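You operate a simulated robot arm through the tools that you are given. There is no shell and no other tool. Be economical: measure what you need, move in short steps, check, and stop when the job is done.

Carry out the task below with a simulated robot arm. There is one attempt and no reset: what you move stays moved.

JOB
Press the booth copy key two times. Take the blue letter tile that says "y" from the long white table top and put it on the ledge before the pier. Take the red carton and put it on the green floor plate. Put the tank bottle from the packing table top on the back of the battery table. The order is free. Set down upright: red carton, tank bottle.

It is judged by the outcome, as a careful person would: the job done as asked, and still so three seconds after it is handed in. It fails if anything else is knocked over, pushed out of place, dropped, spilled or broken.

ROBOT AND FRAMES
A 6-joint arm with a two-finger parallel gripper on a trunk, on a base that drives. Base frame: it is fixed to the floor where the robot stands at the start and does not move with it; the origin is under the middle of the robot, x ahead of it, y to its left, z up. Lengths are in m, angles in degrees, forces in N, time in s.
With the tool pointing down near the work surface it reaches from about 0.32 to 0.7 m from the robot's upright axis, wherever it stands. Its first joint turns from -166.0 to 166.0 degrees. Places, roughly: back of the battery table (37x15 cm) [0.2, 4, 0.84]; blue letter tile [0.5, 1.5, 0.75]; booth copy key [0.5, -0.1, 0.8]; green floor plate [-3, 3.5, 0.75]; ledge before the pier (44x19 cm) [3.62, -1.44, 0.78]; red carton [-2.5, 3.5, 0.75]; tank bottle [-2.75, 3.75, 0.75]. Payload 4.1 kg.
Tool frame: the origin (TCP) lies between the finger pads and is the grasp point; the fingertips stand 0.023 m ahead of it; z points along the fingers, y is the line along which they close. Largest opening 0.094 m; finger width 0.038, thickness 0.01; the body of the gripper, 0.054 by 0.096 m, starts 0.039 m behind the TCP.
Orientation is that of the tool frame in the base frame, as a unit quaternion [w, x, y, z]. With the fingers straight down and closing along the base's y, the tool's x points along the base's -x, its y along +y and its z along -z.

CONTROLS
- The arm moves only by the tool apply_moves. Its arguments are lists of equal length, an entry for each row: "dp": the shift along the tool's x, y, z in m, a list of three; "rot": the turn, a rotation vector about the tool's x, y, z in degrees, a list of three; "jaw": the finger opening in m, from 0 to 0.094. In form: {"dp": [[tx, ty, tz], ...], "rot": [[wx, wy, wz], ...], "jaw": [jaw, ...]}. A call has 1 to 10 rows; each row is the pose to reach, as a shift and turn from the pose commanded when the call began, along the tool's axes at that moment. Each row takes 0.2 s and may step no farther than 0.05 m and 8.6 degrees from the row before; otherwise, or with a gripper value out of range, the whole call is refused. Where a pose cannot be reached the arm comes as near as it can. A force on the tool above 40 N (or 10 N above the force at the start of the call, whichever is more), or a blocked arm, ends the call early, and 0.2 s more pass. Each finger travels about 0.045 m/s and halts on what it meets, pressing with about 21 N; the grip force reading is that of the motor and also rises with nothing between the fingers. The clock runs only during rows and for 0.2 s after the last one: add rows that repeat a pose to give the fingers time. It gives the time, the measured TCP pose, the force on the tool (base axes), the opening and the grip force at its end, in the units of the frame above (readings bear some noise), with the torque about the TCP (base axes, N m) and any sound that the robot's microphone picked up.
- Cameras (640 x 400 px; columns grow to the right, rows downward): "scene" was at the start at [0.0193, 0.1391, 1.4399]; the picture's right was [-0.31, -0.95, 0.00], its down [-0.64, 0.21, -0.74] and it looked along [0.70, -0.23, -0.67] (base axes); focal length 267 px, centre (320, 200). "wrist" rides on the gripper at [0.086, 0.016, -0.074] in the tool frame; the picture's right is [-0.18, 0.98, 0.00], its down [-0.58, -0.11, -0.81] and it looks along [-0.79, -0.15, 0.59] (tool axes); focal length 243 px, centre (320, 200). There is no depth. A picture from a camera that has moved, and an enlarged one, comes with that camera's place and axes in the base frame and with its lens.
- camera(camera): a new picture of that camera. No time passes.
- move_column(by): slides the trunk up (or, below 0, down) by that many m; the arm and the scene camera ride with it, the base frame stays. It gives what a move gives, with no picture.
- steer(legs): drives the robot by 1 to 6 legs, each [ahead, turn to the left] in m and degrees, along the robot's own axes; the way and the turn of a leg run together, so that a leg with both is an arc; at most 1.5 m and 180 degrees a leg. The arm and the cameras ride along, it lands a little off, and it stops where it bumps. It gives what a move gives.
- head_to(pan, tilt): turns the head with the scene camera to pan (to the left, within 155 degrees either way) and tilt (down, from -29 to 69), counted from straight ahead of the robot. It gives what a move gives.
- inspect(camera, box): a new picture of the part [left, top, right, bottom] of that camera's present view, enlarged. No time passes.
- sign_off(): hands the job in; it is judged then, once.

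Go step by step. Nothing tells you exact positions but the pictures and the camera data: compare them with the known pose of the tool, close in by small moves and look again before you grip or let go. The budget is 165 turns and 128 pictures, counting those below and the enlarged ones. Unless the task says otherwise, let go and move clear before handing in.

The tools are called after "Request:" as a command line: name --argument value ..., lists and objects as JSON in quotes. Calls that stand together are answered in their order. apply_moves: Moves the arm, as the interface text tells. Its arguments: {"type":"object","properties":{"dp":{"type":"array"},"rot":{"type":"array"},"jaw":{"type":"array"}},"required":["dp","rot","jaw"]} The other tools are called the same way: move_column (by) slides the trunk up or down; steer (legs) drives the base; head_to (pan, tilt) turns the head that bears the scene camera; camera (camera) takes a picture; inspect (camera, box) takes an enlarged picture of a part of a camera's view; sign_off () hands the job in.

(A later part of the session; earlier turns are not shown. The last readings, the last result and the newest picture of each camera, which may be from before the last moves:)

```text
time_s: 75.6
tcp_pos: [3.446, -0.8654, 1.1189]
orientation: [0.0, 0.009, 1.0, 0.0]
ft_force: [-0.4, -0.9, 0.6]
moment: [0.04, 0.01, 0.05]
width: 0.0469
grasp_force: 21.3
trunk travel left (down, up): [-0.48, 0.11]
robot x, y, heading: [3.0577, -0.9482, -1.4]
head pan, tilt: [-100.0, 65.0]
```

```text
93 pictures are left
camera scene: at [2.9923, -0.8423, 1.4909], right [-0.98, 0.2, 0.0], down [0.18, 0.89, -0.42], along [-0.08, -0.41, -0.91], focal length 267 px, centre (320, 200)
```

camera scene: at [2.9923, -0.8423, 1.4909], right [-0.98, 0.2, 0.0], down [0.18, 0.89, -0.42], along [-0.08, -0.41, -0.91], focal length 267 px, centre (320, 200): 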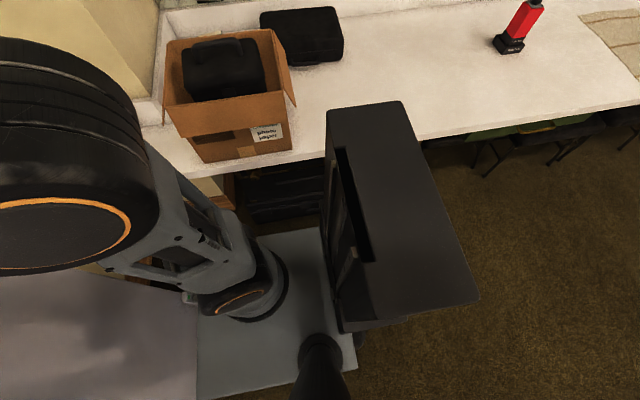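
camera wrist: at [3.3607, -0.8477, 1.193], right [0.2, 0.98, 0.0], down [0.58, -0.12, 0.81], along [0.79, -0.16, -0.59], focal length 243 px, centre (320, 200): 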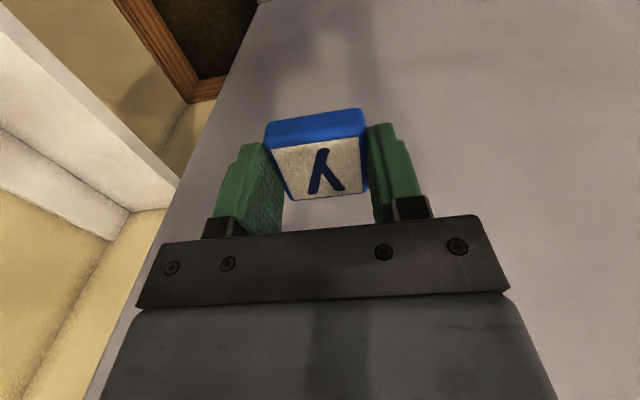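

It looks like I only touched the screen's foot area without shifting anything. Now I'll swing the gripper around toward the ledge, keeping clear of the screen and box.

Request:
apply_moves --dp '[[0.03, -0.03, 0], [0.055, -0.07, 0], [0.066, -0.112, 0], [0.066, -0.155, 0], [0.066, -0.195, 0], [0.066, -0.235, 0]]' --rot '[[0, 0, 6], [0, 0, 12], [0, 0, 18], [0, 0, 24], [0, 0, 30], [0, 0, 36]]' --jaw '[0.03, 0.03, 0.03, 0.03, 0.03, 0.03]'

Request:
head_to --pan -40 --tilt 45

Request:
camera --camera "scene"

Request:
camera --camera "wrist"

```text
time_s: 77.0
tcp_pos: [3.3756, -1.0998, 1.1164]
orientation: [0.0, 0.318, 0.948, 0.0]
ft_force: [0.9, -0.3, -1.4]
moment: [0.0, 0.0, -0.03]
width: 0.0469
grasp_force: 21.1
trunk travel left (down, up): [-0.48, 0.11]
robot x, y, heading: [3.0607, -0.9446, -1.3]
head pan, tilt: [-100.0, 65.0]
```

```text
time_s: 78.3
tcp_pos: [3.3746, -1.0989, 1.1177]
orientation: [0.0, 0.317, 0.948, 0.0]
ft_force: [0.4, 0.1, 0.2]
moment: [-0.01, 0.02, -0.01]
width: 0.0468
grasp_force: 21.1
trunk travel left (down, up): [-0.48, 0.11]
robot x, y, heading: [3.0596, -0.9509, -1.2]
head pan, tilt: [-40.0, 45.0]
```

```text
92 pictures are left
camera scene: at [3.0652, -0.8365, 1.516], right [-0.66, -0.75, 0.0], down [-0.53, 0.47, -0.71], along [0.53, -0.47, -0.71], focal length 267 px, centre (320, 200)
```

scene: 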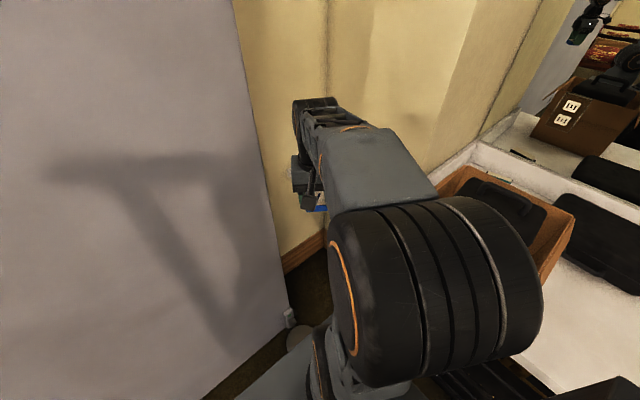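

```text
91 pictures are left
camera wrist: at [3.3168, -1.0341, 1.1922], right [0.74, 0.67, 0.0], down [0.4, -0.44, 0.81], along [0.54, -0.6, -0.59], focal length 243 px, centre (320, 200)
```

wrist: 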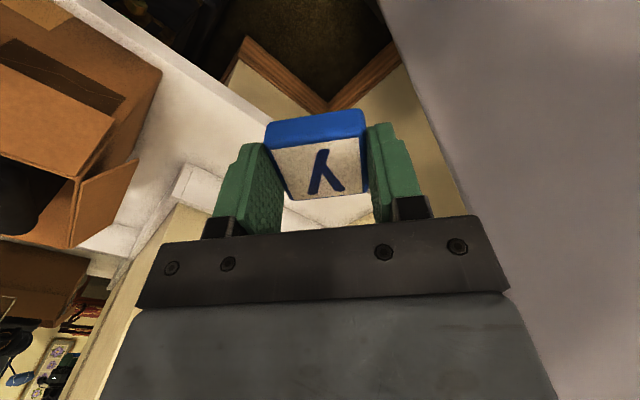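

Now continuing over the ledge and lowering part way.

Request:
apply_moves --dp '[[-0.031, -0.024, 0], [-0.062, -0.048, 0], [-0.093, -0.072, 0], [-0.125, -0.096, 0], [-0.156, -0.12, 0], [-0.187, -0.143, 0.02], [-0.218, -0.167, 0.04], [-0.25, -0.191, 0.06], [-0.281, -0.215, 0.08], [-0.281, -0.215, 0.11]]' --rot '[[0, 0, 3], [0, 0, 6], [0, 0, 9], [0, 0, 12], [0, 0, 15], [0, 0, 18], [0, 0, 21], [0, 0, 24], [0, 0, 27], [0, 0, 27]]' --jaw '[0.03, 0.03, 0.03, 0.03, 0.03, 0.03, 0.03, 0.03, 0.03, 0.03]'

Request:
camera --camera "scene"

Request:
camera --camera "wrist"

```text
time_s: 80.5
tcp_pos: [3.4707, -1.4403, 1.0064]
orientation: [-0.001, 0.531, 0.848, 0.0]
ft_force: [0.6, -0.1, -0.7]
moment: [0.02, -0.03, 0.02]
width: 0.0467
grasp_force: 21.0
trunk travel left (down, up): [-0.48, 0.11]
robot x, y, heading: [3.0613, -0.9511, -1.6]
head pan, tilt: [-40.0, 45.0]
```

```text
90 pictures are left
camera scene: at [3.0654, -0.837, 1.5161], right [-0.66, -0.75, 0.0], down [-0.53, 0.47, -0.71], along [0.53, -0.47, -0.71], focal length 267 px, centre (320, 200)
```

scene: 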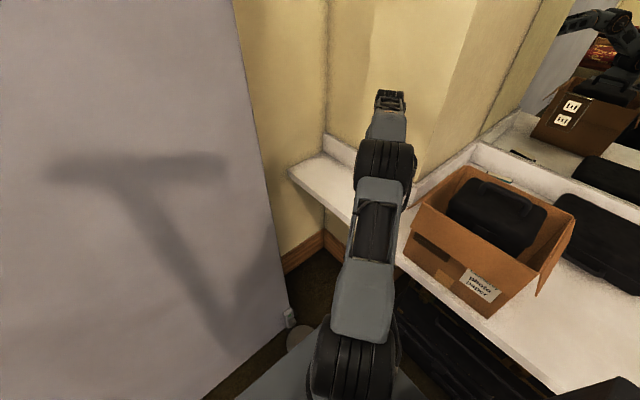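

```text
89 pictures are left
camera wrist: at [3.4476, -1.3564, 1.0816], right [0.96, 0.26, 0.0], down [0.16, -0.57, 0.81], along [0.21, -0.78, -0.59], focal length 243 px, centre (320, 200)
```

wrist: 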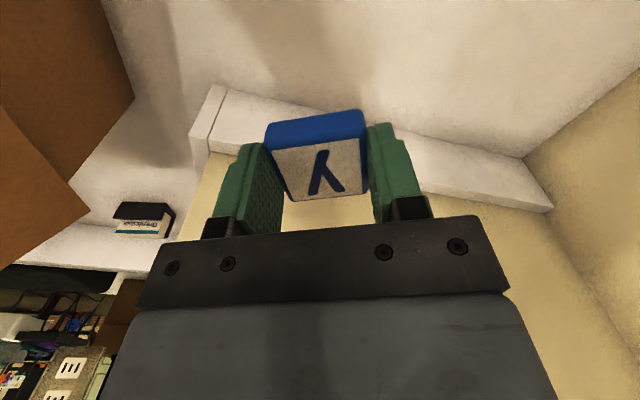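

I'm over the ledge strip, clear of the rim. I'll descend near the surface.

Request:
apply_moves --dp '[[-0.0087, 0.018, 0.03], [-0.0087, 0.018, 0.07], [-0.0087, 0.018, 0.11], [-0.0087, 0.018, 0.145], [-0.0087, 0.018, 0.165], [-0.0087, 0.018, 0.175]]' --rot '[[0, 0, 0], [0, 0, 0], [0, 0, 0], [0, 0, 0], [0, 0, 0], [0, 0, 0]]' --jaw '[0.03, 0.03, 0.03, 0.03, 0.03, 0.03]'

Request:
camera --camera "wrist"

```text
time_s: 81.9
tcp_pos: [3.4911, -1.4403, 0.8315]
orientation: [0.001, 0.53, 0.848, 0.0]
ft_force: [-0.1, 0.7, 0.0]
moment: [-0.02, 0.0, -0.04]
width: 0.0467
grasp_force: 20.9
trunk travel left (down, up): [-0.48, 0.11]
robot x, y, heading: [3.0587, -0.9463, -1.1]
head pan, tilt: [-40.0, 45.0]
```

```text
88 pictures are left
camera wrist: at [3.4678, -1.3551, 0.9074], right [0.96, 0.26, 0.0], down [0.16, -0.57, 0.81], along [0.21, -0.78, -0.59], focal length 243 px, centre (320, 200)
```

wrist: 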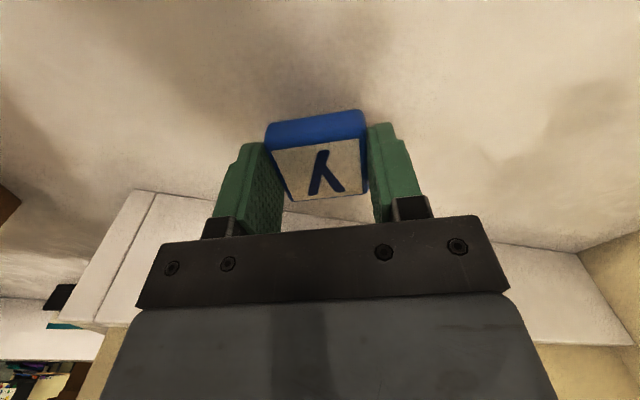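

Request:
apply_moves --dp '[[0, 0, 0.006], [0, 0, 0.012], [0, 0, 0.016], [0, 0, 0.019], [0, 0, 0.022], [0, 0, 0.025], [0, 0, 0.028]]' --rot '[[0, 0, 0], [0, 0, 0], [0, 0, 0], [0, 0, 0], [0, 0, 0], [0, 0, 0], [0, 0, 0]]' --jaw '[0.03, 0.03, 0.03, 0.03, 0.03, 0.03, 0.03]'

Request:
camera --camera "wrist"

```text
time_s: 83.5
tcp_pos: [3.4907, -1.4402, 0.8083]
orientation: [0.002, 0.53, 0.848, 0.0]
ft_force: [-1.1, 1.6, 11.9]
moment: [0.04, 0.08, 0.02]
width: 0.047
grasp_force: 21.4
trunk travel left (down, up): [-0.48, 0.11]
robot x, y, heading: [3.0591, -0.9508, -1.2]
head pan, tilt: [-40.0, 45.0]
```

```text
87 pictures are left
camera wrist: at [3.4678, -1.355, 0.8817], right [0.96, 0.26, 0.0], down [0.15, -0.57, 0.81], along [0.21, -0.78, -0.59], focal length 243 px, centre (320, 200)
```

wrist: 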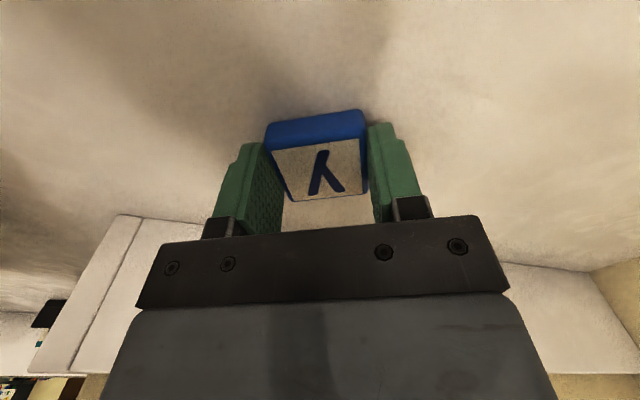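

The tile is on the ledge. I'll ease off, open and rise.

Request:
apply_moves --dp '[[0, 0, -0.004], [0, 0, -0.004], [0, 0, -0.004], [0, 0, -0.03], [0, 0, -0.075], [0, 0, -0.12], [0, 0, -0.165], [0, 0, -0.21], [0, 0, -0.25], [0, 0, -0.29]]' --rot '[[0, 0, 0], [0, 0, 0], [0, 0, 0], [0, 0, 0], [0, 0, 0], [0, 0, 0], [0, 0, 0], [0, 0, 0], [0, 0, 0], [0, 0, 0]]' --jaw '[0.055, 0.07, 0.07, 0.07, 0.07, 0.07, 0.07, 0.07, 0.07, 0.07]'

Request:
camera --camera "wrist"

Request:
camera --camera "scene"

```text
time_s: 85.7
tcp_pos: [3.4904, -1.4396, 1.0949]
orientation: [-0.001, 0.531, 0.847, 0.001]
ft_force: [0.5, 0.1, 0.1]
moment: [0.0, 0.01, 0.01]
width: 0.07
grasp_force: 0.0
trunk travel left (down, up): [-0.48, 0.11]
robot x, y, heading: [3.0619, -0.9508, -1.3]
head pan, tilt: [-40.0, 45.0]
```

```text
86 pictures are left
camera wrist: at [3.468, -1.3556, 1.1687], right [0.96, 0.26, 0.0], down [0.16, -0.57, 0.8], along [0.21, -0.78, -0.59], focal length 243 px, centre (320, 200)
```

wrist: 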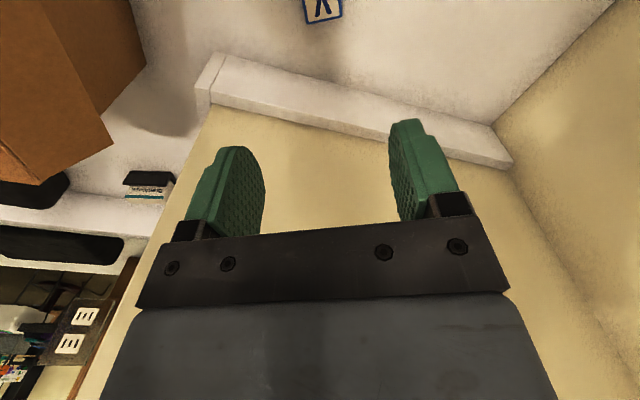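

```text
85 pictures are left
camera scene: at [3.0658, -0.8371, 1.516], right [-0.66, -0.75, 0.0], down [-0.53, 0.47, -0.71], along [0.53, -0.47, -0.71], focal length 267 px, centre (320, 200)
```

scene: 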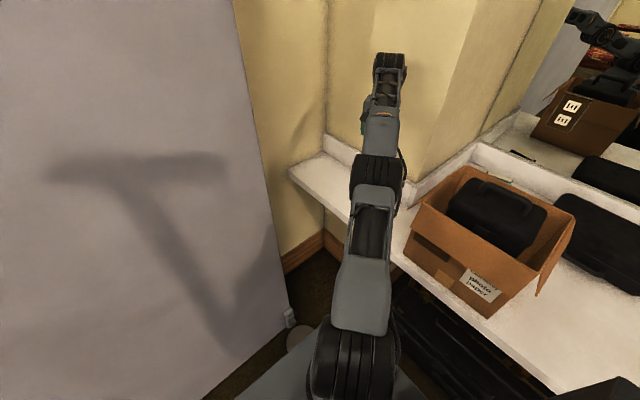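

The "y" tile lies on the ledge. I'll draw the arm in for driving.

Request:
apply_moves --dp '[[0.04, 0.005, 0], [0.08, 0.01, -0.01], [0.12, 0.015, -0.02], [0.16, 0.02, -0.02], [0.2, 0.025, -0.02], [0.24, 0.03, -0.02], [0.28, 0.035, -0.02], [0.32, 0.04, -0.02], [0.356, 0.045, -0.02]]' --rot '[[0, 0, -3], [0, 0, -6], [0, 0, -9], [0, 0, -12], [0, 0, -15], [0, 0, -18], [0, 0, -21], [0, 0, -24], [0, 0, -27]]' --jaw '[0.07, 0.07, 0.07, 0.07, 0.07, 0.07, 0.07, 0.07, 0.07]'

Request:
head_to --pan -60 --tilt 35

Request:
camera --camera "scene"

Request:
head_to --pan 150 --tilt 20

Request:
camera --camera "scene"

```text
time_s: 87.7
tcp_pos: [3.3744, -1.0996, 1.1151]
orientation: [0.0, 0.317, 0.949, 0.0]
ft_force: [-0.1, 0.6, 0.5]
moment: [-0.03, -0.02, 0.01]
width: 0.07
grasp_force: 0.1
trunk travel left (down, up): [-0.48, 0.11]
robot x, y, heading: [3.0603, -0.9529, -1.1]
head pan, tilt: [-40.0, 45.0]
```

```text
time_s: 88.5
tcp_pos: [3.3747, -1.1009, 1.1161]
orientation: [0.001, 0.317, 0.948, 0.0]
ft_force: [0.3, 0.1, -0.5]
moment: [0.0, 0.03, 0.0]
width: 0.07
grasp_force: 0.0
trunk travel left (down, up): [-0.48, 0.11]
robot x, y, heading: [3.0589, -0.9457, -1.5]
head pan, tilt: [-60.0, 35.0]
```

```text
84 pictures are left
camera scene: at [3.0465, -0.86, 1.5308], right [-0.88, -0.48, 0.0], down [-0.28, 0.5, -0.82], along [0.39, -0.72, -0.57], focal length 267 px, centre (320, 200)
```

scene: 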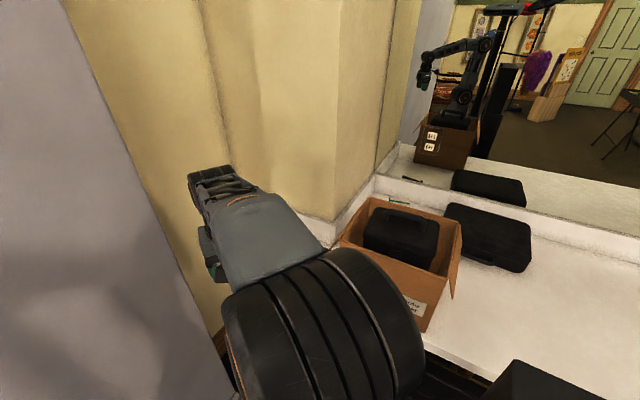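

```text
time_s: 91.6
tcp_pos: [3.3754, -1.0995, 1.115]
orientation: [0.0, 0.319, 0.948, 0.001]
ft_force: [-0.2, 0.1, -0.2]
moment: [0.06, -0.02, 0.0]
width: 0.0701
grasp_force: 0.0
trunk travel left (down, up): [-0.48, 0.11]
robot x, y, heading: [3.0629, -0.9467, -1.6]
head pan, tilt: [150.0, 20.0]
```

```text
83 pictures are left
camera scene: at [2.9246, -0.7344, 1.5546], right [0.52, 0.85, 0.0], down [0.29, -0.18, -0.94], along [-0.8, 0.49, -0.34], focal length 267 px, centre (320, 200)
```

scene: 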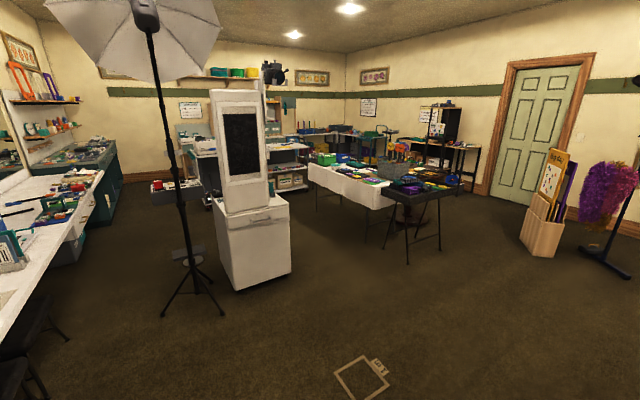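

The way back is clear. I'll reverse along the same arc, turn north and drive around the east side of the black table.

Request:
steer --legs '[[-0.6, -55], [0, 158], [1.4, 0]]'

Request:
head_to --pan 0 --tilt 25

Request:
camera --camera "scene"

Request:
head_to --pan 60 --tilt 25

Request:
camera --camera "scene"

```text
time_s: 108.0
tcp_pos: [2.3323, 1.0228, 1.1156]
orientation: [0.0, -0.55, 0.835, 0.0]
ft_force: [0.4, 0.0, -0.3]
moment: [0.02, 0.04, 0.02]
width: 0.0698
grasp_force: 0.1
trunk travel left (down, up): [-0.48, 0.11]
robot x, y, heading: [2.2538, 0.6832, 102.4]
head pan, tilt: [150.0, 20.0]
cut short: leg 1
```

```text
time_s: 110.3
tcp_pos: [2.3319, 1.0216, 1.1162]
orientation: [0.0, -0.55, 0.835, 0.0]
ft_force: [-0.2, -0.1, 0.1]
moment: [0.01, 0.03, -0.04]
width: 0.0698
grasp_force: 0.1
trunk travel left (down, up): [-0.48, 0.11]
robot x, y, heading: [2.2585, 0.6822, 102.6]
head pan, tilt: [0.0, 25.0]
```

```text
82 pictures are left
camera scene: at [2.09, 0.6754, 1.5466], right [0.98, 0.22, 0.0], down [0.09, -0.41, -0.91], along [-0.2, 0.88, -0.42], focal length 267 px, centre (320, 200)
```

scene: 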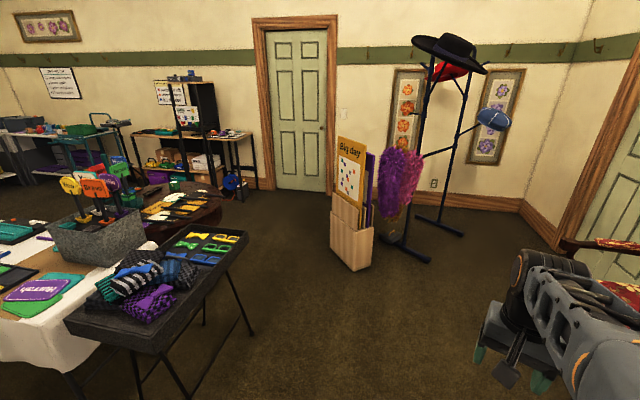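

```text
time_s: 111.6
tcp_pos: [2.3326, 1.0222, 1.1152]
orientation: [0.001, -0.549, 0.836, 0.0]
ft_force: [-0.8, -0.2, 0.7]
moment: [0.01, -0.01, 0.02]
width: 0.0699
grasp_force: 0.1
trunk travel left (down, up): [-0.48, 0.11]
robot x, y, heading: [2.2599, 0.6784, 102.5]
head pan, tilt: [60.0, 25.0]
```

```text
81 pictures are left
camera scene: at [2.0221, 0.6133, 1.5466], right [0.3, 0.95, 0.0], down [0.4, -0.13, -0.91], along [-0.86, 0.27, -0.42], focal length 267 px, centre (320, 200)
```

scene: 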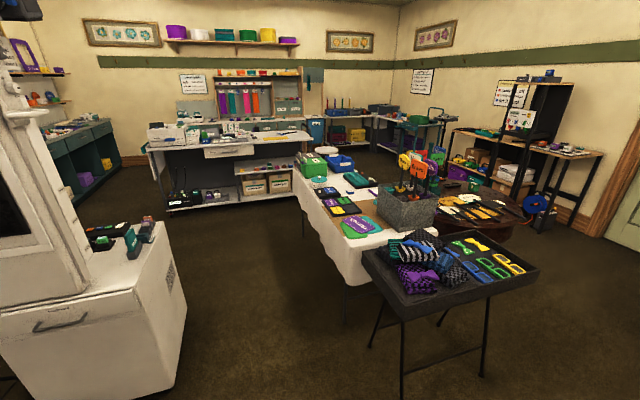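

The passage past the "Big day" stand is wide enough. I'll drive through it toward (1.1, 2.95).

Request:
steer --legs '[[0, 9.5], [1.37, 0], [0, 11], [1.19, 0]]'

Request:
head_to --pan 40 --tilt 25

Request:
camera --camera "scene"

Request:
head_to --pan -20 --tilt 25

Request:
camera --camera "scene"

```text
time_s: 125.5
tcp_pos: [1.0921, 3.3148, 1.116]
orientation: [0.0, -0.681, 0.732, 0.0]
ft_force: [0.9, -0.7, -0.1]
moment: [-0.02, -0.02, -0.02]
width: 0.0701
grasp_force: 0.0
trunk travel left (down, up): [-0.48, 0.11]
robot x, y, heading: [1.1338, 2.9681, 121.4]
head pan, tilt: [60.0, 25.0]
```

```text
time_s: 126.3
tcp_pos: [1.0932, 3.3136, 1.116]
orientation: [0.0, -0.681, 0.732, 0.0]
ft_force: [0.8, -0.7, 0.1]
moment: [0.04, 0.01, -0.01]
width: 0.0699
grasp_force: 0.1
trunk travel left (down, up): [-0.48, 0.11]
robot x, y, heading: [1.1378, 2.9678, 121.7]
head pan, tilt: [40.0, 25.0]
```

```text
80 pictures are left
camera scene: at [0.9386, 2.8577, 1.5466], right [0.31, 0.95, 0.0], down [0.4, -0.13, -0.91], along [-0.86, 0.28, -0.42], focal length 267 px, centre (320, 200)
```

scene: 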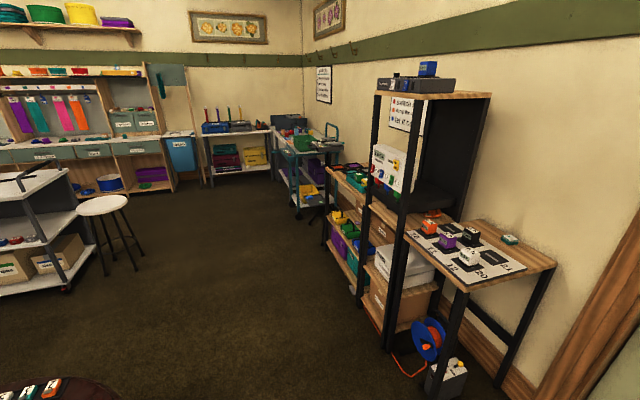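

```text
time_s: 127.6
tcp_pos: [1.0923, 3.3144, 1.1166]
orientation: [0.0, -0.681, 0.732, 0.0]
ft_force: [-0.2, -0.5, 0.1]
moment: [-0.01, 0.0, 0.01]
width: 0.0698
grasp_force: 0.1
trunk travel left (down, up): [-0.48, 0.11]
robot x, y, heading: [1.136, 2.9678, 122.0]
head pan, tilt: [-20.0, 25.0]
```

```text
79 pictures are left
camera scene: at [1.0074, 2.9191, 1.5466], right [0.98, 0.2, 0.0], down [0.09, -0.41, -0.91], along [-0.18, 0.89, -0.42], focal length 267 px, centre (320, 200)
```

scene: 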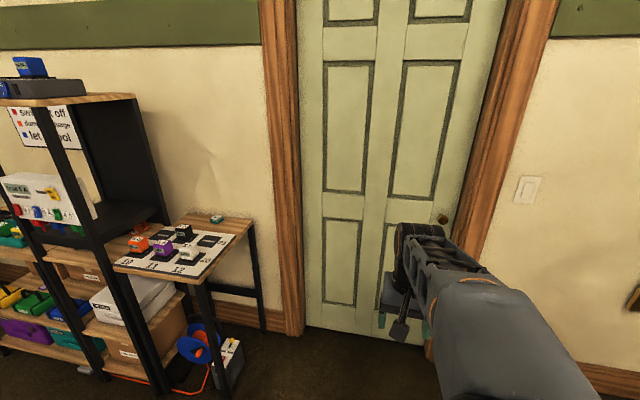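

The wooden table with the numbered mat is the battery table; I'll enlarge it to see its back strip.

Request:
inspect --camera "scene" --box '[90, 190, 290, 315]'

Request:
head_to --pan 65 --tilt 20

Request:
camera --camera "scene"

```text
3.20 times, centred on (190, 252) of scene
camera zoom: at [1.0074, 2.9191, 1.5466], right [0.98, 0.2, 0.0], down [0.09, -0.41, -0.91], along [-0.18, 0.89, -0.42], focal length 855 px, centre (736, 32)
```

zoom: 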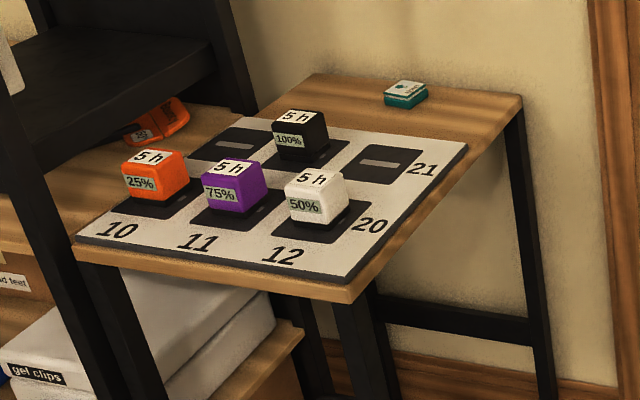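

```text
time_s: 129.2
tcp_pos: [1.0922, 3.3161, 1.1151]
orientation: [0.001, -0.681, 0.732, -0.001]
ft_force: [0.7, -1.1, -0.1]
moment: [-0.01, -0.01, -0.05]
width: 0.0701
grasp_force: 0.0
trunk travel left (down, up): [-0.48, 0.11]
robot x, y, heading: [1.1375, 2.9694, 121.8]
head pan, tilt: [65.0, 20.0]
```

```text
77 pictures are left
camera scene: at [0.9336, 2.818, 1.5546], right [-0.12, 0.99, 0.0], down [0.34, 0.04, -0.94], along [-0.93, -0.11, -0.34], focal length 267 px, centre (320, 200)
```

scene: 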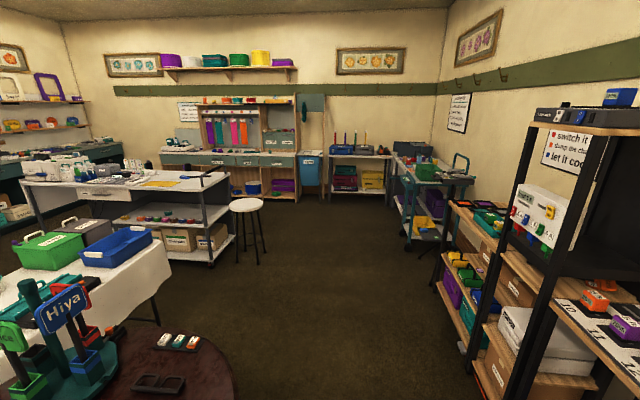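

The packing area is in the far corner behind the blue cart. I'll drive west along the free aisle.

Request:
steer --legs '[[0, 60], [1.2, 0], [1.2, 0]]'

Request:
head_to --pan -25 --tilt 28

Request:
camera --camera "scene"

```text
time_s: 143.7
tcp_pos: [-1.5933, 3.0381, 1.1157]
orientation: [0.001, 0.956, -0.293, 0.0]
ft_force: [-0.1, -0.4, 1.1]
moment: [0.0, 0.01, 0.0]
width: 0.0702
grasp_force: 0.0
trunk travel left (down, up): [-0.48, 0.11]
robot x, y, heading: [-1.2706, 2.9046, -178.5]
head pan, tilt: [65.0, 20.0]
```

```text
time_s: 145.3
tcp_pos: [-1.5922, 3.0385, 1.1165]
orientation: [0.0, 0.956, -0.293, 0.0]
ft_force: [-0.1, 0.1, -0.6]
moment: [-0.01, 0.0, 0.02]
width: 0.07
grasp_force: 0.0
trunk travel left (down, up): [-0.48, 0.11]
robot x, y, heading: [-1.2709, 2.9045, -178.3]
head pan, tilt: [-25.0, 28.0]
```

```text
76 pictures are left
camera scene: at [-1.2892, 2.7745, 1.5418], right [0.39, 0.92, 0.0], down [0.43, -0.19, -0.88], along [-0.81, 0.35, -0.47], focal length 267 px, centre (320, 200)
```

scene: 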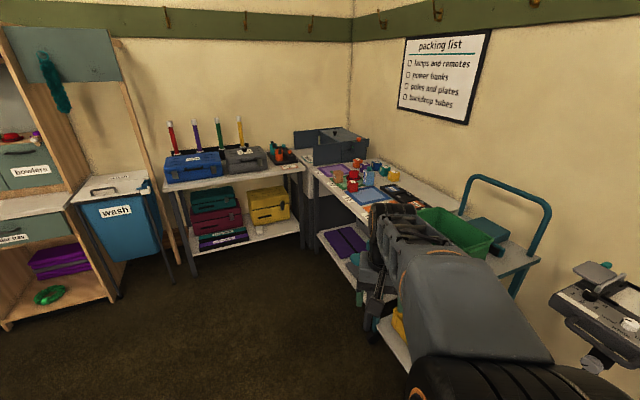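

The packing table runs along the north wall. I'll move on 1.1 m to get beside it.

Request:
steer --legs '[[1.15, 0]]'

Request:
head_to --pan -85 --tilt 35

Request:
camera --camera "scene"

Request:
inspect --camera "scene" --box '[200, 80, 440, 230]'

```text
time_s: 151.2
tcp_pos: [-2.7472, 3.0007, 1.1163]
orientation: [0.0, 0.956, -0.292, 0.0]
ft_force: [-0.1, 0.1, 0.5]
moment: [-0.01, -0.01, 0.02]
width: 0.07
grasp_force: 0.1
trunk travel left (down, up): [-0.48, 0.11]
robot x, y, heading: [-2.4244, 2.8686, -178.1]
head pan, tilt: [-25.0, 28.0]
```

```text
time_s: 152.5
tcp_pos: [-2.7471, 3.0019, 1.1142]
orientation: [0.0, 0.956, -0.292, 0.0]
ft_force: [2.3, 0.1, -0.8]
moment: [0.03, -0.01, 0.0]
width: 0.0701
grasp_force: 0.1
trunk travel left (down, up): [-0.48, 0.11]
robot x, y, heading: [-2.4266, 2.8708, -178.0]
head pan, tilt: [-85.0, 35.0]
```

```text
75 pictures are left
camera scene: at [-2.3698, 2.7893, 1.5308], right [0.99, 0.12, 0.0], down [0.07, -0.57, -0.82], along [-0.1, 0.81, -0.57], focal length 267 px, centre (320, 200)
```

scene: 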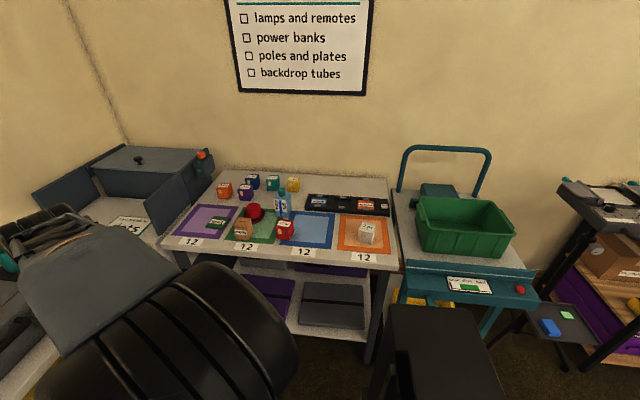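

```text
2.67 times, centred on (320, 155) of scene
camera zoom: at [-2.3698, 2.7893, 1.5308], right [0.99, 0.12, 0.0], down [0.07, -0.57, -0.82], along [-0.1, 0.81, -0.57], focal length 713 px, centre (320, 320)
```

zoom: 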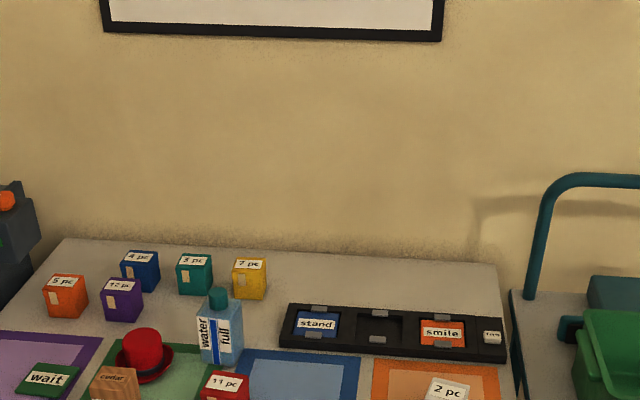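

The row shows coloured mats, small plates, cartons and the "water full" bottle. I'll sidle the robot closer to the table (to about (-2.72, 3.12)) and then inspect.

Request:
steer --legs '[[-0.3, 0], [0, -27], [0.45, 0], [0.2, 22]]'

Request:
head_to --pan -95 --tilt 48

Request:
camera --camera "scene"

```text
time_s: 159.4
tcp_pos: [-3.0408, 3.2771, 1.1154]
orientation: [-0.001, 0.943, -0.331, 0.0]
ft_force: [-0.6, 0.0, -0.1]
moment: [-0.03, 0.0, -0.03]
width: 0.0701
grasp_force: 0.2
trunk travel left (down, up): [-0.48, 0.11]
robot x, y, heading: [-2.7266, 3.1215, 177.3]
head pan, tilt: [-85.0, 35.0]
```

```text
time_s: 160.2
tcp_pos: [-3.0412, 3.2773, 1.1163]
orientation: [0.0, 0.943, -0.332, -0.001]
ft_force: [-0.1, 0.2, 0.0]
moment: [0.01, 0.02, -0.03]
width: 0.0701
grasp_force: 0.1
trunk travel left (down, up): [-0.48, 0.11]
robot x, y, heading: [-2.7287, 3.1185, 177.2]
head pan, tilt: [-95.0, 48.0]
```

```text
73 pictures are left
camera scene: at [-2.6684, 3.0248, 1.5118], right [0.99, -0.14, 0.0], down [-0.1, -0.74, -0.67], along [0.09, 0.66, -0.74], focal length 267 px, centre (320, 200)
```

scene: 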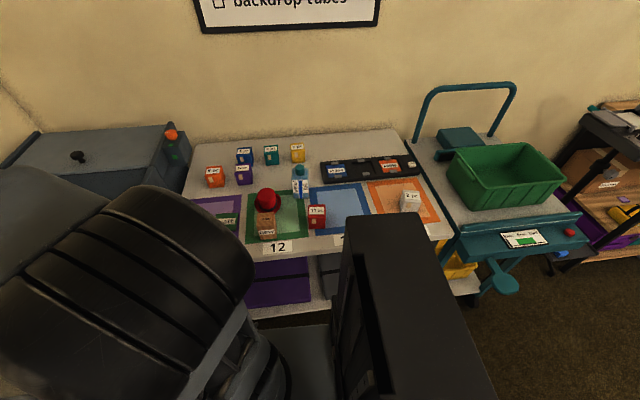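

I want a close view of the mats and the "wait" plate, so I'll turn the wrist to look north over them.

Request:
apply_moves --dp '[[0.007, -0.034, 0], [0.015, -0.068, 0], [0.022, -0.102, 0], [0.03, -0.136, 0], [0.037, -0.17, 0], [0.045, -0.204, 0], [0.052, -0.238, 0]]' --rot '[[0, 0, 7.3], [0, 0, 14.6], [0, 0, 21.9], [0, 0, 29.2], [0, 0, 36.5], [0, 0, 43.8], [0, 0, 51]]' --jaw '[0.09, 0.09, 0.09, 0.09, 0.09, 0.09, 0.09]'

Request:
camera --camera "wrist"

Request:
camera --camera "scene"

```text
time_s: 161.8
tcp_pos: [-2.851, 3.4305, 1.1171]
orientation: [0.0, 0.708, -0.706, 0.001]
ft_force: [-0.2, -1.0, 1.1]
moment: [-0.02, 0.01, 0.04]
width: 0.0898
grasp_force: 0.1
trunk travel left (down, up): [-0.48, 0.11]
robot x, y, heading: [-2.7309, 3.1167, 177.0]
head pan, tilt: [-95.0, 48.0]
```

```text
72 pictures are left
camera wrist: at [-2.8665, 3.3433, 1.1909], right [-0.98, 0.18, 0.0], down [0.11, 0.58, 0.81], along [0.15, 0.79, -0.59], focal length 243 px, centre (320, 200)
```

wrist: 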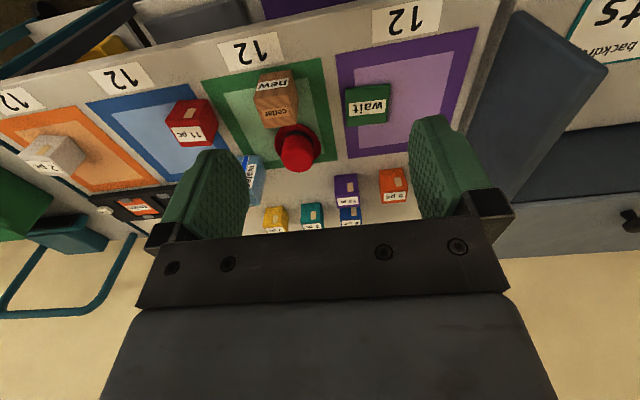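

```text
71 pictures are left
camera scene: at [-2.6683, 3.0251, 1.5118], right [0.99, -0.14, 0.0], down [-0.1, -0.74, -0.67], along [0.09, 0.66, -0.74], focal length 267 px, centre (320, 200)
```

scene: 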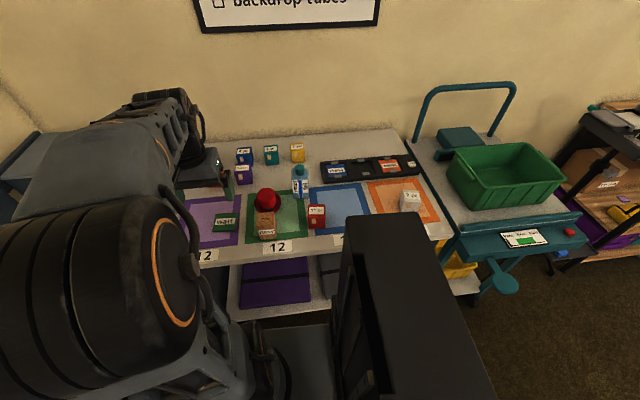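

The "wait" plate sits near (-2.91, 3.63), matching the listed place for the green floor plate, while the green mat is at x ≈ -2.71. I'll look closer at both.

Request:
inspect --camera "wrist" --box '[140, 30, 460, 230]'

Request:
inspect --camera "scene" --box '[190, 130, 350, 260]'

```text
2.00 times, centred on (300, 130) of wrist
camera zoom: at [-2.8665, 3.3433, 1.1909], right [-0.98, 0.18, 0.0], down [0.11, 0.58, 0.81], along [0.15, 0.79, -0.59], focal length 485 px, centre (360, 340)
```

zoom: 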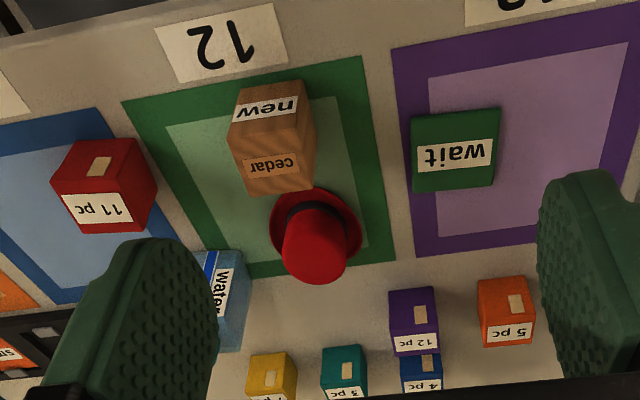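

```text
3.08 times, centred on (270, 195) of scene
camera zoom: at [-2.6683, 3.0251, 1.5118], right [0.99, -0.14, 0.0], down [-0.1, -0.74, -0.67], along [0.09, 0.66, -0.74], focal length 822 px, centre (474, 215)
```

zoom: 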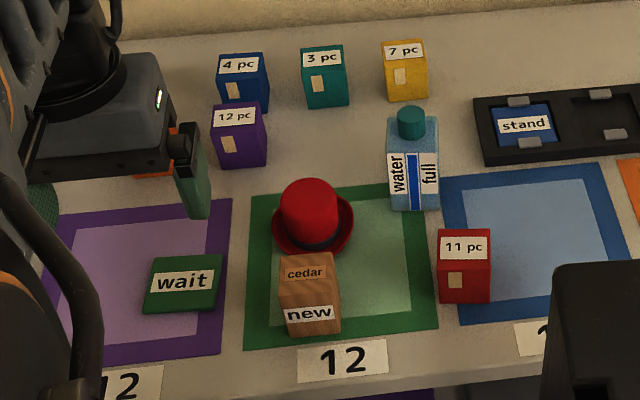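

"Wait" is a separate plate of the same family as "stand"/"smile", so it is the green floor plate. The red carton is around (-2.59, 3.59); I'll move close to it for a better look.

Request:
apply_moves --dp '[[-0.015, -0.04, 0], [-0.03, -0.08, 0], [-0.04, -0.12, 0], [-0.05, -0.16, 0], [-0.06, -0.2, 0.02], [-0.08, -0.235, 0.05], [-0.09, -0.256, 0.085], [-0.09, -0.256, 0.117]]' --rot '[[0, 0, 0], [0, 0, 0], [0, 0, 0], [0, 0, 0], [0, 0, 0], [0, 0, 0], [0, 0, 0], [0, 0, 0]]' --jaw '[0.092, 0.092, 0.092, 0.092, 0.092, 0.092, 0.092, 0.092]'

Request:
camera --camera "wrist"

Request:
inspect --camera "scene" --box '[190, 130, 350, 260]'

```text
refused: row 6 steps farther than a row can; nothing moved
```

```text
68 pictures are left
camera wrist: at [-2.8665, 3.3433, 1.1909], right [-0.98, 0.18, 0.0], down [0.11, 0.58, 0.81], along [0.15, 0.79, -0.59], focal length 243 px, centre (320, 200)
```

wrist: 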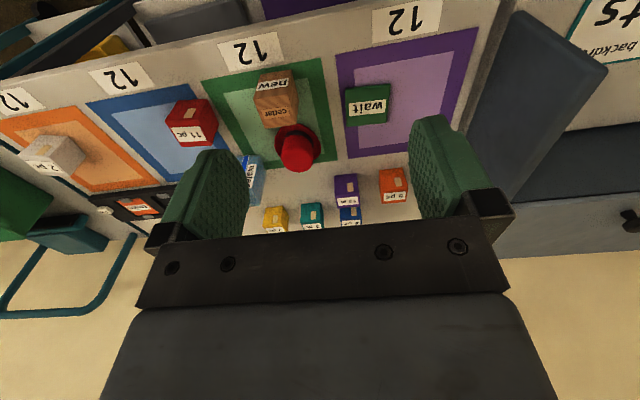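

```text
3.08 times, centred on (270, 195) of scene
camera zoom: at [-2.6683, 3.0251, 1.5118], right [0.99, -0.14, 0.0], down [-0.1, -0.74, -0.67], along [0.09, 0.66, -0.74], focal length 822 px, centre (474, 215)
```

zoom: 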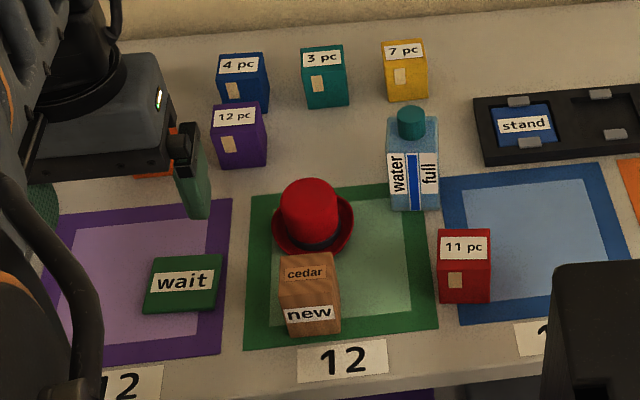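

One step was too long; I'll repeat with smaller rows.

Request:
apply_moves --dp '[[-0.012, -0.035, 0], [-0.024, -0.07, 0], [-0.036, -0.105, 0], [-0.048, -0.14, 0], [-0.06, -0.175, 0], [-0.07, -0.21, 0.015], [-0.08, -0.24, 0.04], [-0.09, -0.256, 0.075], [-0.09, -0.256, 0.117]]' --rot '[[0, 0, 0], [0, 0, 0], [0, 0, 0], [0, 0, 0], [0, 0, 0], [0, 0, 0], [0, 0, 0], [0, 0, 0], [0, 0, 0]]' --jaw '[0.092, 0.092, 0.092, 0.092, 0.092, 0.092, 0.092, 0.092, 0.092]'

Request:
camera --camera "wrist"

Request:
inspect --camera "scene" --box '[190, 130, 350, 260]'

```text
time_s: 163.8
tcp_pos: [-2.5941, 3.5224, 0.9995]
orientation: [0.0, 0.709, -0.705, 0.0]
ft_force: [0.2, -0.7, 0.2]
moment: [-0.01, 0.02, -0.01]
width: 0.0918
grasp_force: 0.1
trunk travel left (down, up): [-0.48, 0.11]
robot x, y, heading: [-2.7303, 3.1181, 177.0]
head pan, tilt: [-95.0, 48.0]
```

```text
66 pictures are left
camera wrist: at [-2.61, 3.4354, 1.0725], right [-0.98, 0.18, 0.0], down [0.1, 0.58, 0.81], along [0.14, 0.79, -0.59], focal length 243 px, centre (320, 200)
```

wrist: 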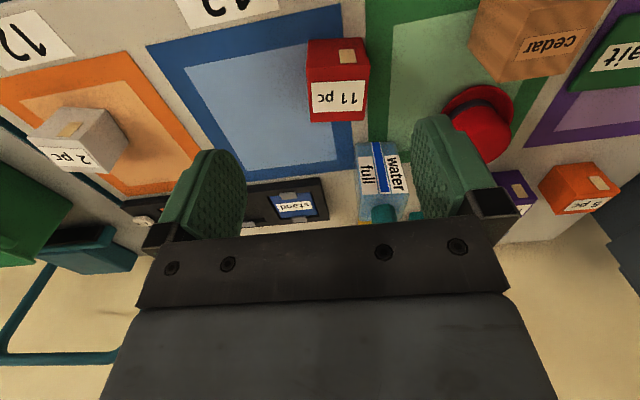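

```text
3.08 times, centred on (270, 195) of scene
camera zoom: at [-2.6683, 3.0251, 1.5119], right [0.99, -0.14, 0.0], down [-0.1, -0.74, -0.67], along [0.09, 0.66, -0.74], focal length 822 px, centre (474, 215)
```

zoom: 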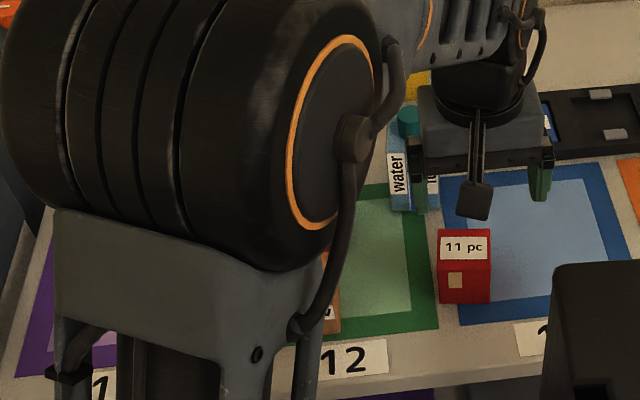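

The carton centre is about (-2.604, 3.58), turned around 7°. I'll go above, align and descend.

Request:
apply_moves --dp '[[-0.03, 0.005, 0], [-0.058, 0.01, 0.02], [-0.058, 0.01, 0.06], [-0.058, 0.01, 0.09]]' --rot '[[0, 0, 3], [0, 0, 7], [0, 0, 7], [0, 0, 7]]' --jaw '[0.092, 0.092, 0.092, 0.092]'

Request:
camera --camera "wrist"

Request:
inspect --camera "scene" --box '[240, 160, 360, 250]'

```text
time_s: 164.8
tcp_pos: [-2.6068, 3.5806, 0.9077]
orientation: [-0.001, -0.665, 0.747, 0.0]
ft_force: [-0.1, 0.8, 0.1]
moment: [0.0, 0.02, 0.01]
width: 0.092
grasp_force: 0.0
trunk travel left (down, up): [-0.48, 0.11]
robot x, y, heading: [-2.732, 3.1181, 177.3]
head pan, tilt: [-95.0, 48.0]
```

```text
64 pictures are left
camera wrist: at [-2.6321, 3.4947, 0.9831], right [-0.95, 0.3, 0.0], down [0.18, 0.57, 0.81], along [0.24, 0.77, -0.59], focal length 243 px, centre (320, 200)
```

wrist: 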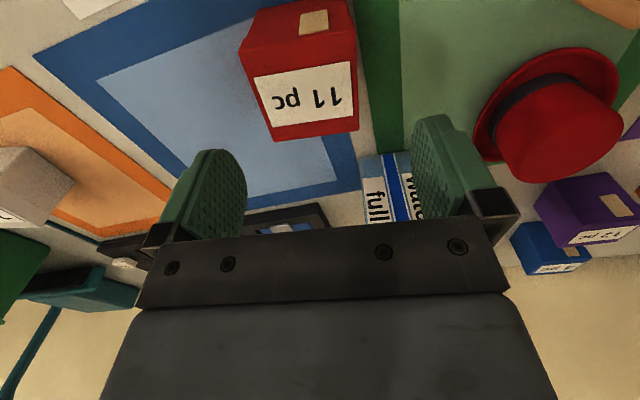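

```text
4.44 times, centred on (300, 205) of scene
camera zoom: at [-2.6683, 3.0249, 1.5118], right [0.99, -0.14, 0.0], down [-0.1, -0.74, -0.67], along [0.09, 0.66, -0.74], focal length 1188 px, centre (409, 178)
```

zoom: 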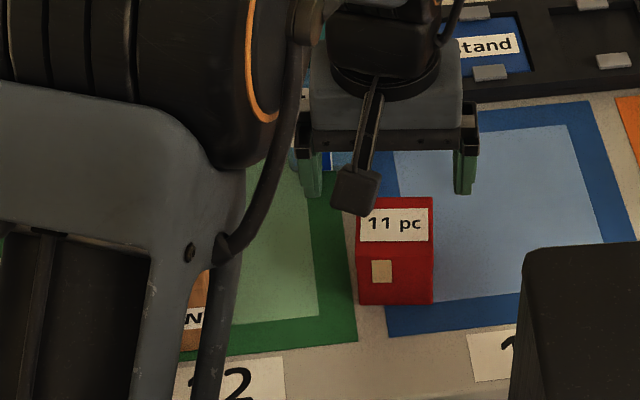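

The carton's top is near z 0.85, centre (-2.602, 3.568). I'll correct and lower onto it, then grip.

Request:
apply_moves --dp '[[0.0113, -0.0064, 0.01], [0.0113, -0.0064, 0.04], [0.0113, -0.0064, 0.065], [0.0113, -0.0064, 0.083]]' --rot '[[0, 0, 0], [0, 0, 0], [0, 0, 0], [0, 0, 0]]' --jaw '[0.092, 0.092, 0.092, 0.092]'

Request:
camera --camera "wrist"

Request:
inspect --camera "scene" --box '[240, 160, 360, 250]'

```text
time_s: 165.8
tcp_pos: [-2.6012, 3.5676, 0.8252]
orientation: [0.0, -0.665, 0.747, 0.0]
ft_force: [0.7, 0.5, 0.2]
moment: [0.04, 0.0, 0.0]
width: 0.092
grasp_force: 0.0
trunk travel left (down, up): [-0.48, 0.11]
robot x, y, heading: [-2.7292, 3.1199, 177.0]
head pan, tilt: [-95.0, 48.0]
```

```text
62 pictures are left
camera wrist: at [-2.627, 3.4833, 0.8997], right [-0.95, 0.3, 0.0], down [0.18, 0.57, 0.81], along [0.24, 0.77, -0.59], focal length 243 px, centre (320, 200)
```

wrist: 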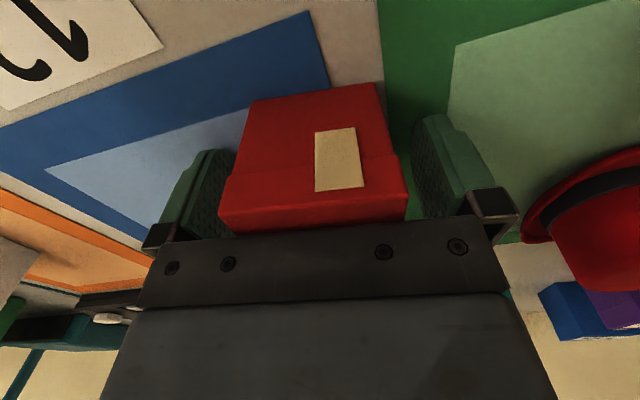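

```text
4.44 times, centred on (300, 205) of scene
camera zoom: at [-2.6684, 3.025, 1.5118], right [0.99, -0.14, 0.0], down [-0.1, -0.74, -0.67], along [0.09, 0.66, -0.74], focal length 1188 px, centre (409, 178)
```

zoom: 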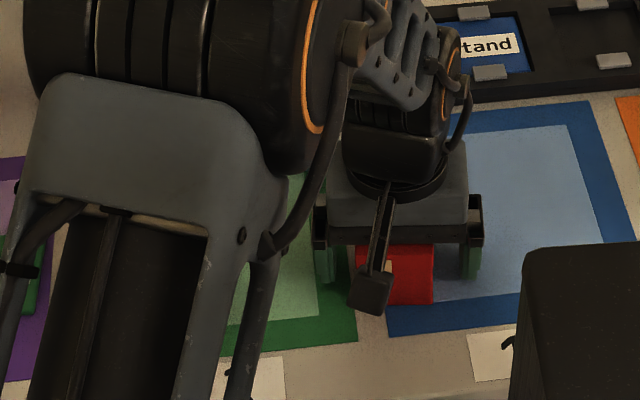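

The carton is between the fingers with no contact force. Closing now.

Request:
apply_moves --dp '[[0, 0, 0], [0, 0, 0], [0, 0, 0], [0, 0, 0]]' --rot '[[0, 0, 0], [0, 0, 0], [0, 0, 0], [0, 0, 0]]' --jaw '[0.075, 0.058, 0.045, 0.045]'

Request:
apply_moves --dp '[[0, 0, -0.01], [0, 0, -0.04], [0, 0, -0.08], [0, 0, -0.12], [0, 0, -0.16], [0, 0, -0.19]]' --rot '[[0, 0, 0], [0, 0, 0], [0, 0, 0], [0, 0, 0], [0, 0, 0], [0, 0, 0]]' --jaw '[0.045, 0.045, 0.045, 0.045, 0.045, 0.045]'

Request:
camera --camera "wrist"

Request:
camera --camera "scene"

```text
time_s: 166.8
tcp_pos: [-2.6018, 3.5676, 0.8248]
orientation: [0.0, -0.664, 0.748, 0.0]
ft_force: [-0.6, 0.9, 0.4]
moment: [-0.03, -0.02, -0.02]
width: 0.0539
grasp_force: 21.1
trunk travel left (down, up): [-0.48, 0.11]
robot x, y, heading: [-2.7291, 3.1173, 176.8]
head pan, tilt: [-95.0, 48.0]
```

```text
time_s: 168.2
tcp_pos: [-2.601, 3.5683, 1.0136]
orientation: [0.0, -0.664, 0.748, 0.0]
ft_force: [-0.1, -0.6, -1.1]
moment: [-0.05, 0.02, -0.01]
width: 0.0539
grasp_force: 21.5
trunk travel left (down, up): [-0.48, 0.11]
robot x, y, heading: [-2.7329, 3.1153, 177.1]
head pan, tilt: [-95.0, 48.0]
```

```text
60 pictures are left
camera wrist: at [-2.6272, 3.4832, 1.0895], right [-0.95, 0.3, 0.0], down [0.18, 0.57, 0.81], along [0.24, 0.77, -0.59], focal length 243 px, centre (320, 200)
```

wrist: 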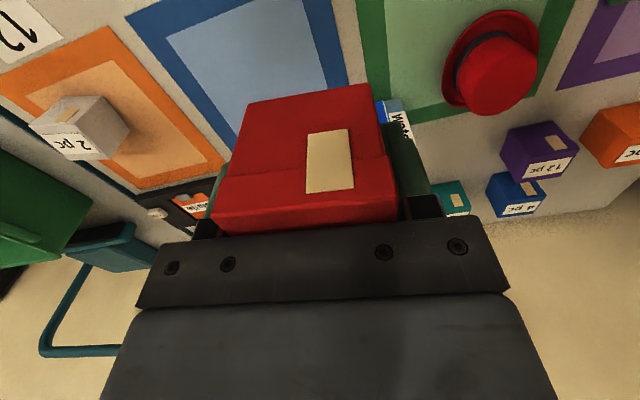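

```text
59 pictures are left
camera scene: at [-2.6684, 3.0248, 1.5117], right [0.99, -0.14, 0.0], down [-0.1, -0.74, -0.67], along [0.09, 0.66, -0.74], focal length 267 px, centre (320, 200)
```

scene: 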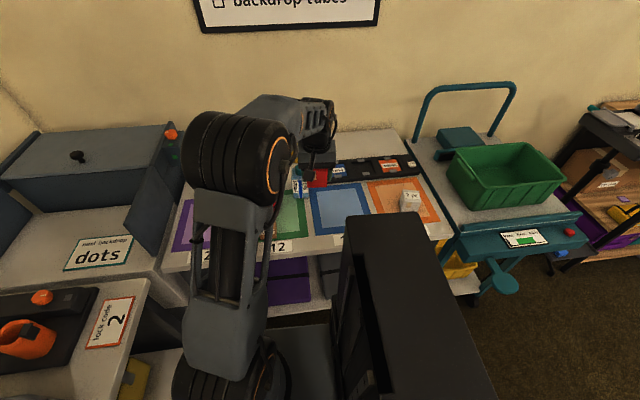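

Carton held securely. I'll carry it over the "wait" plate at (-2.906, 3.627).

Request:
apply_moves --dp '[[-0.003, 0.039, 0], [-0.006, 0.078, 0], [-0.009, 0.117, 0], [-0.012, 0.156, 0], [-0.015, 0.195, 0], [-0.018, 0.234, 0], [-0.02, 0.272, 0], [-0.0226, 0.31, 0]]' --rot '[[0, 0, 0], [0, 0, 0], [0, 0, 0], [0, 0, 0], [0, 0, 0], [0, 0, 0], [0, 0, 0], [0, 0, 0]]' --jaw '[0.045, 0.045, 0.045, 0.045, 0.045, 0.045, 0.045, 0.045]'

Request:
camera --camera "wrist"

Request:
camera --camera "scene"

```text
time_s: 170.0
tcp_pos: [-2.9081, 3.6266, 1.0145]
orientation: [-0.001, -0.664, 0.748, -0.001]
ft_force: [-0.2, 0.2, -0.3]
moment: [0.04, 0.02, -0.02]
width: 0.0538
grasp_force: 21.1
trunk travel left (down, up): [-0.48, 0.11]
robot x, y, heading: [-2.7289, 3.1186, 177.0]
head pan, tilt: [-95.0, 48.0]
```

```text
58 pictures are left
camera wrist: at [-2.9337, 3.5422, 1.089], right [-0.95, 0.3, 0.0], down [0.18, 0.57, 0.81], along [0.24, 0.77, -0.59], focal length 243 px, centre (320, 200)
```

wrist: 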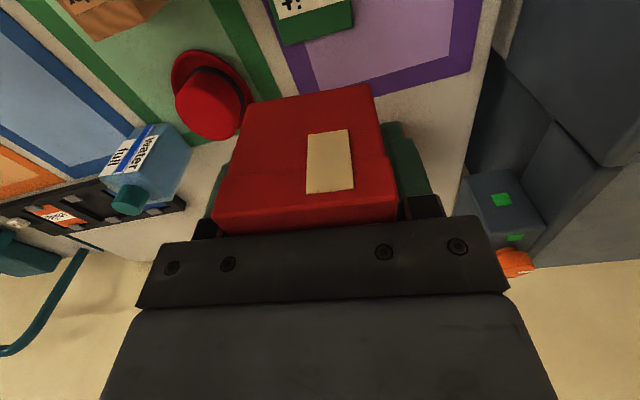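

```text
57 pictures are left
camera scene: at [-2.6686, 3.0251, 1.5118], right [0.99, -0.14, 0.0], down [-0.1, -0.74, -0.67], along [0.09, 0.66, -0.74], focal length 267 px, centre (320, 200)
```

scene: 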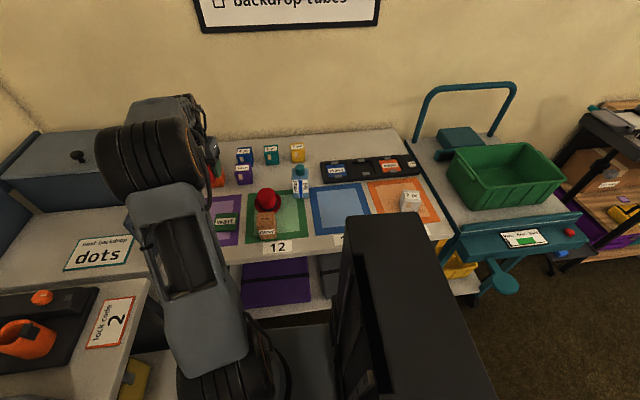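

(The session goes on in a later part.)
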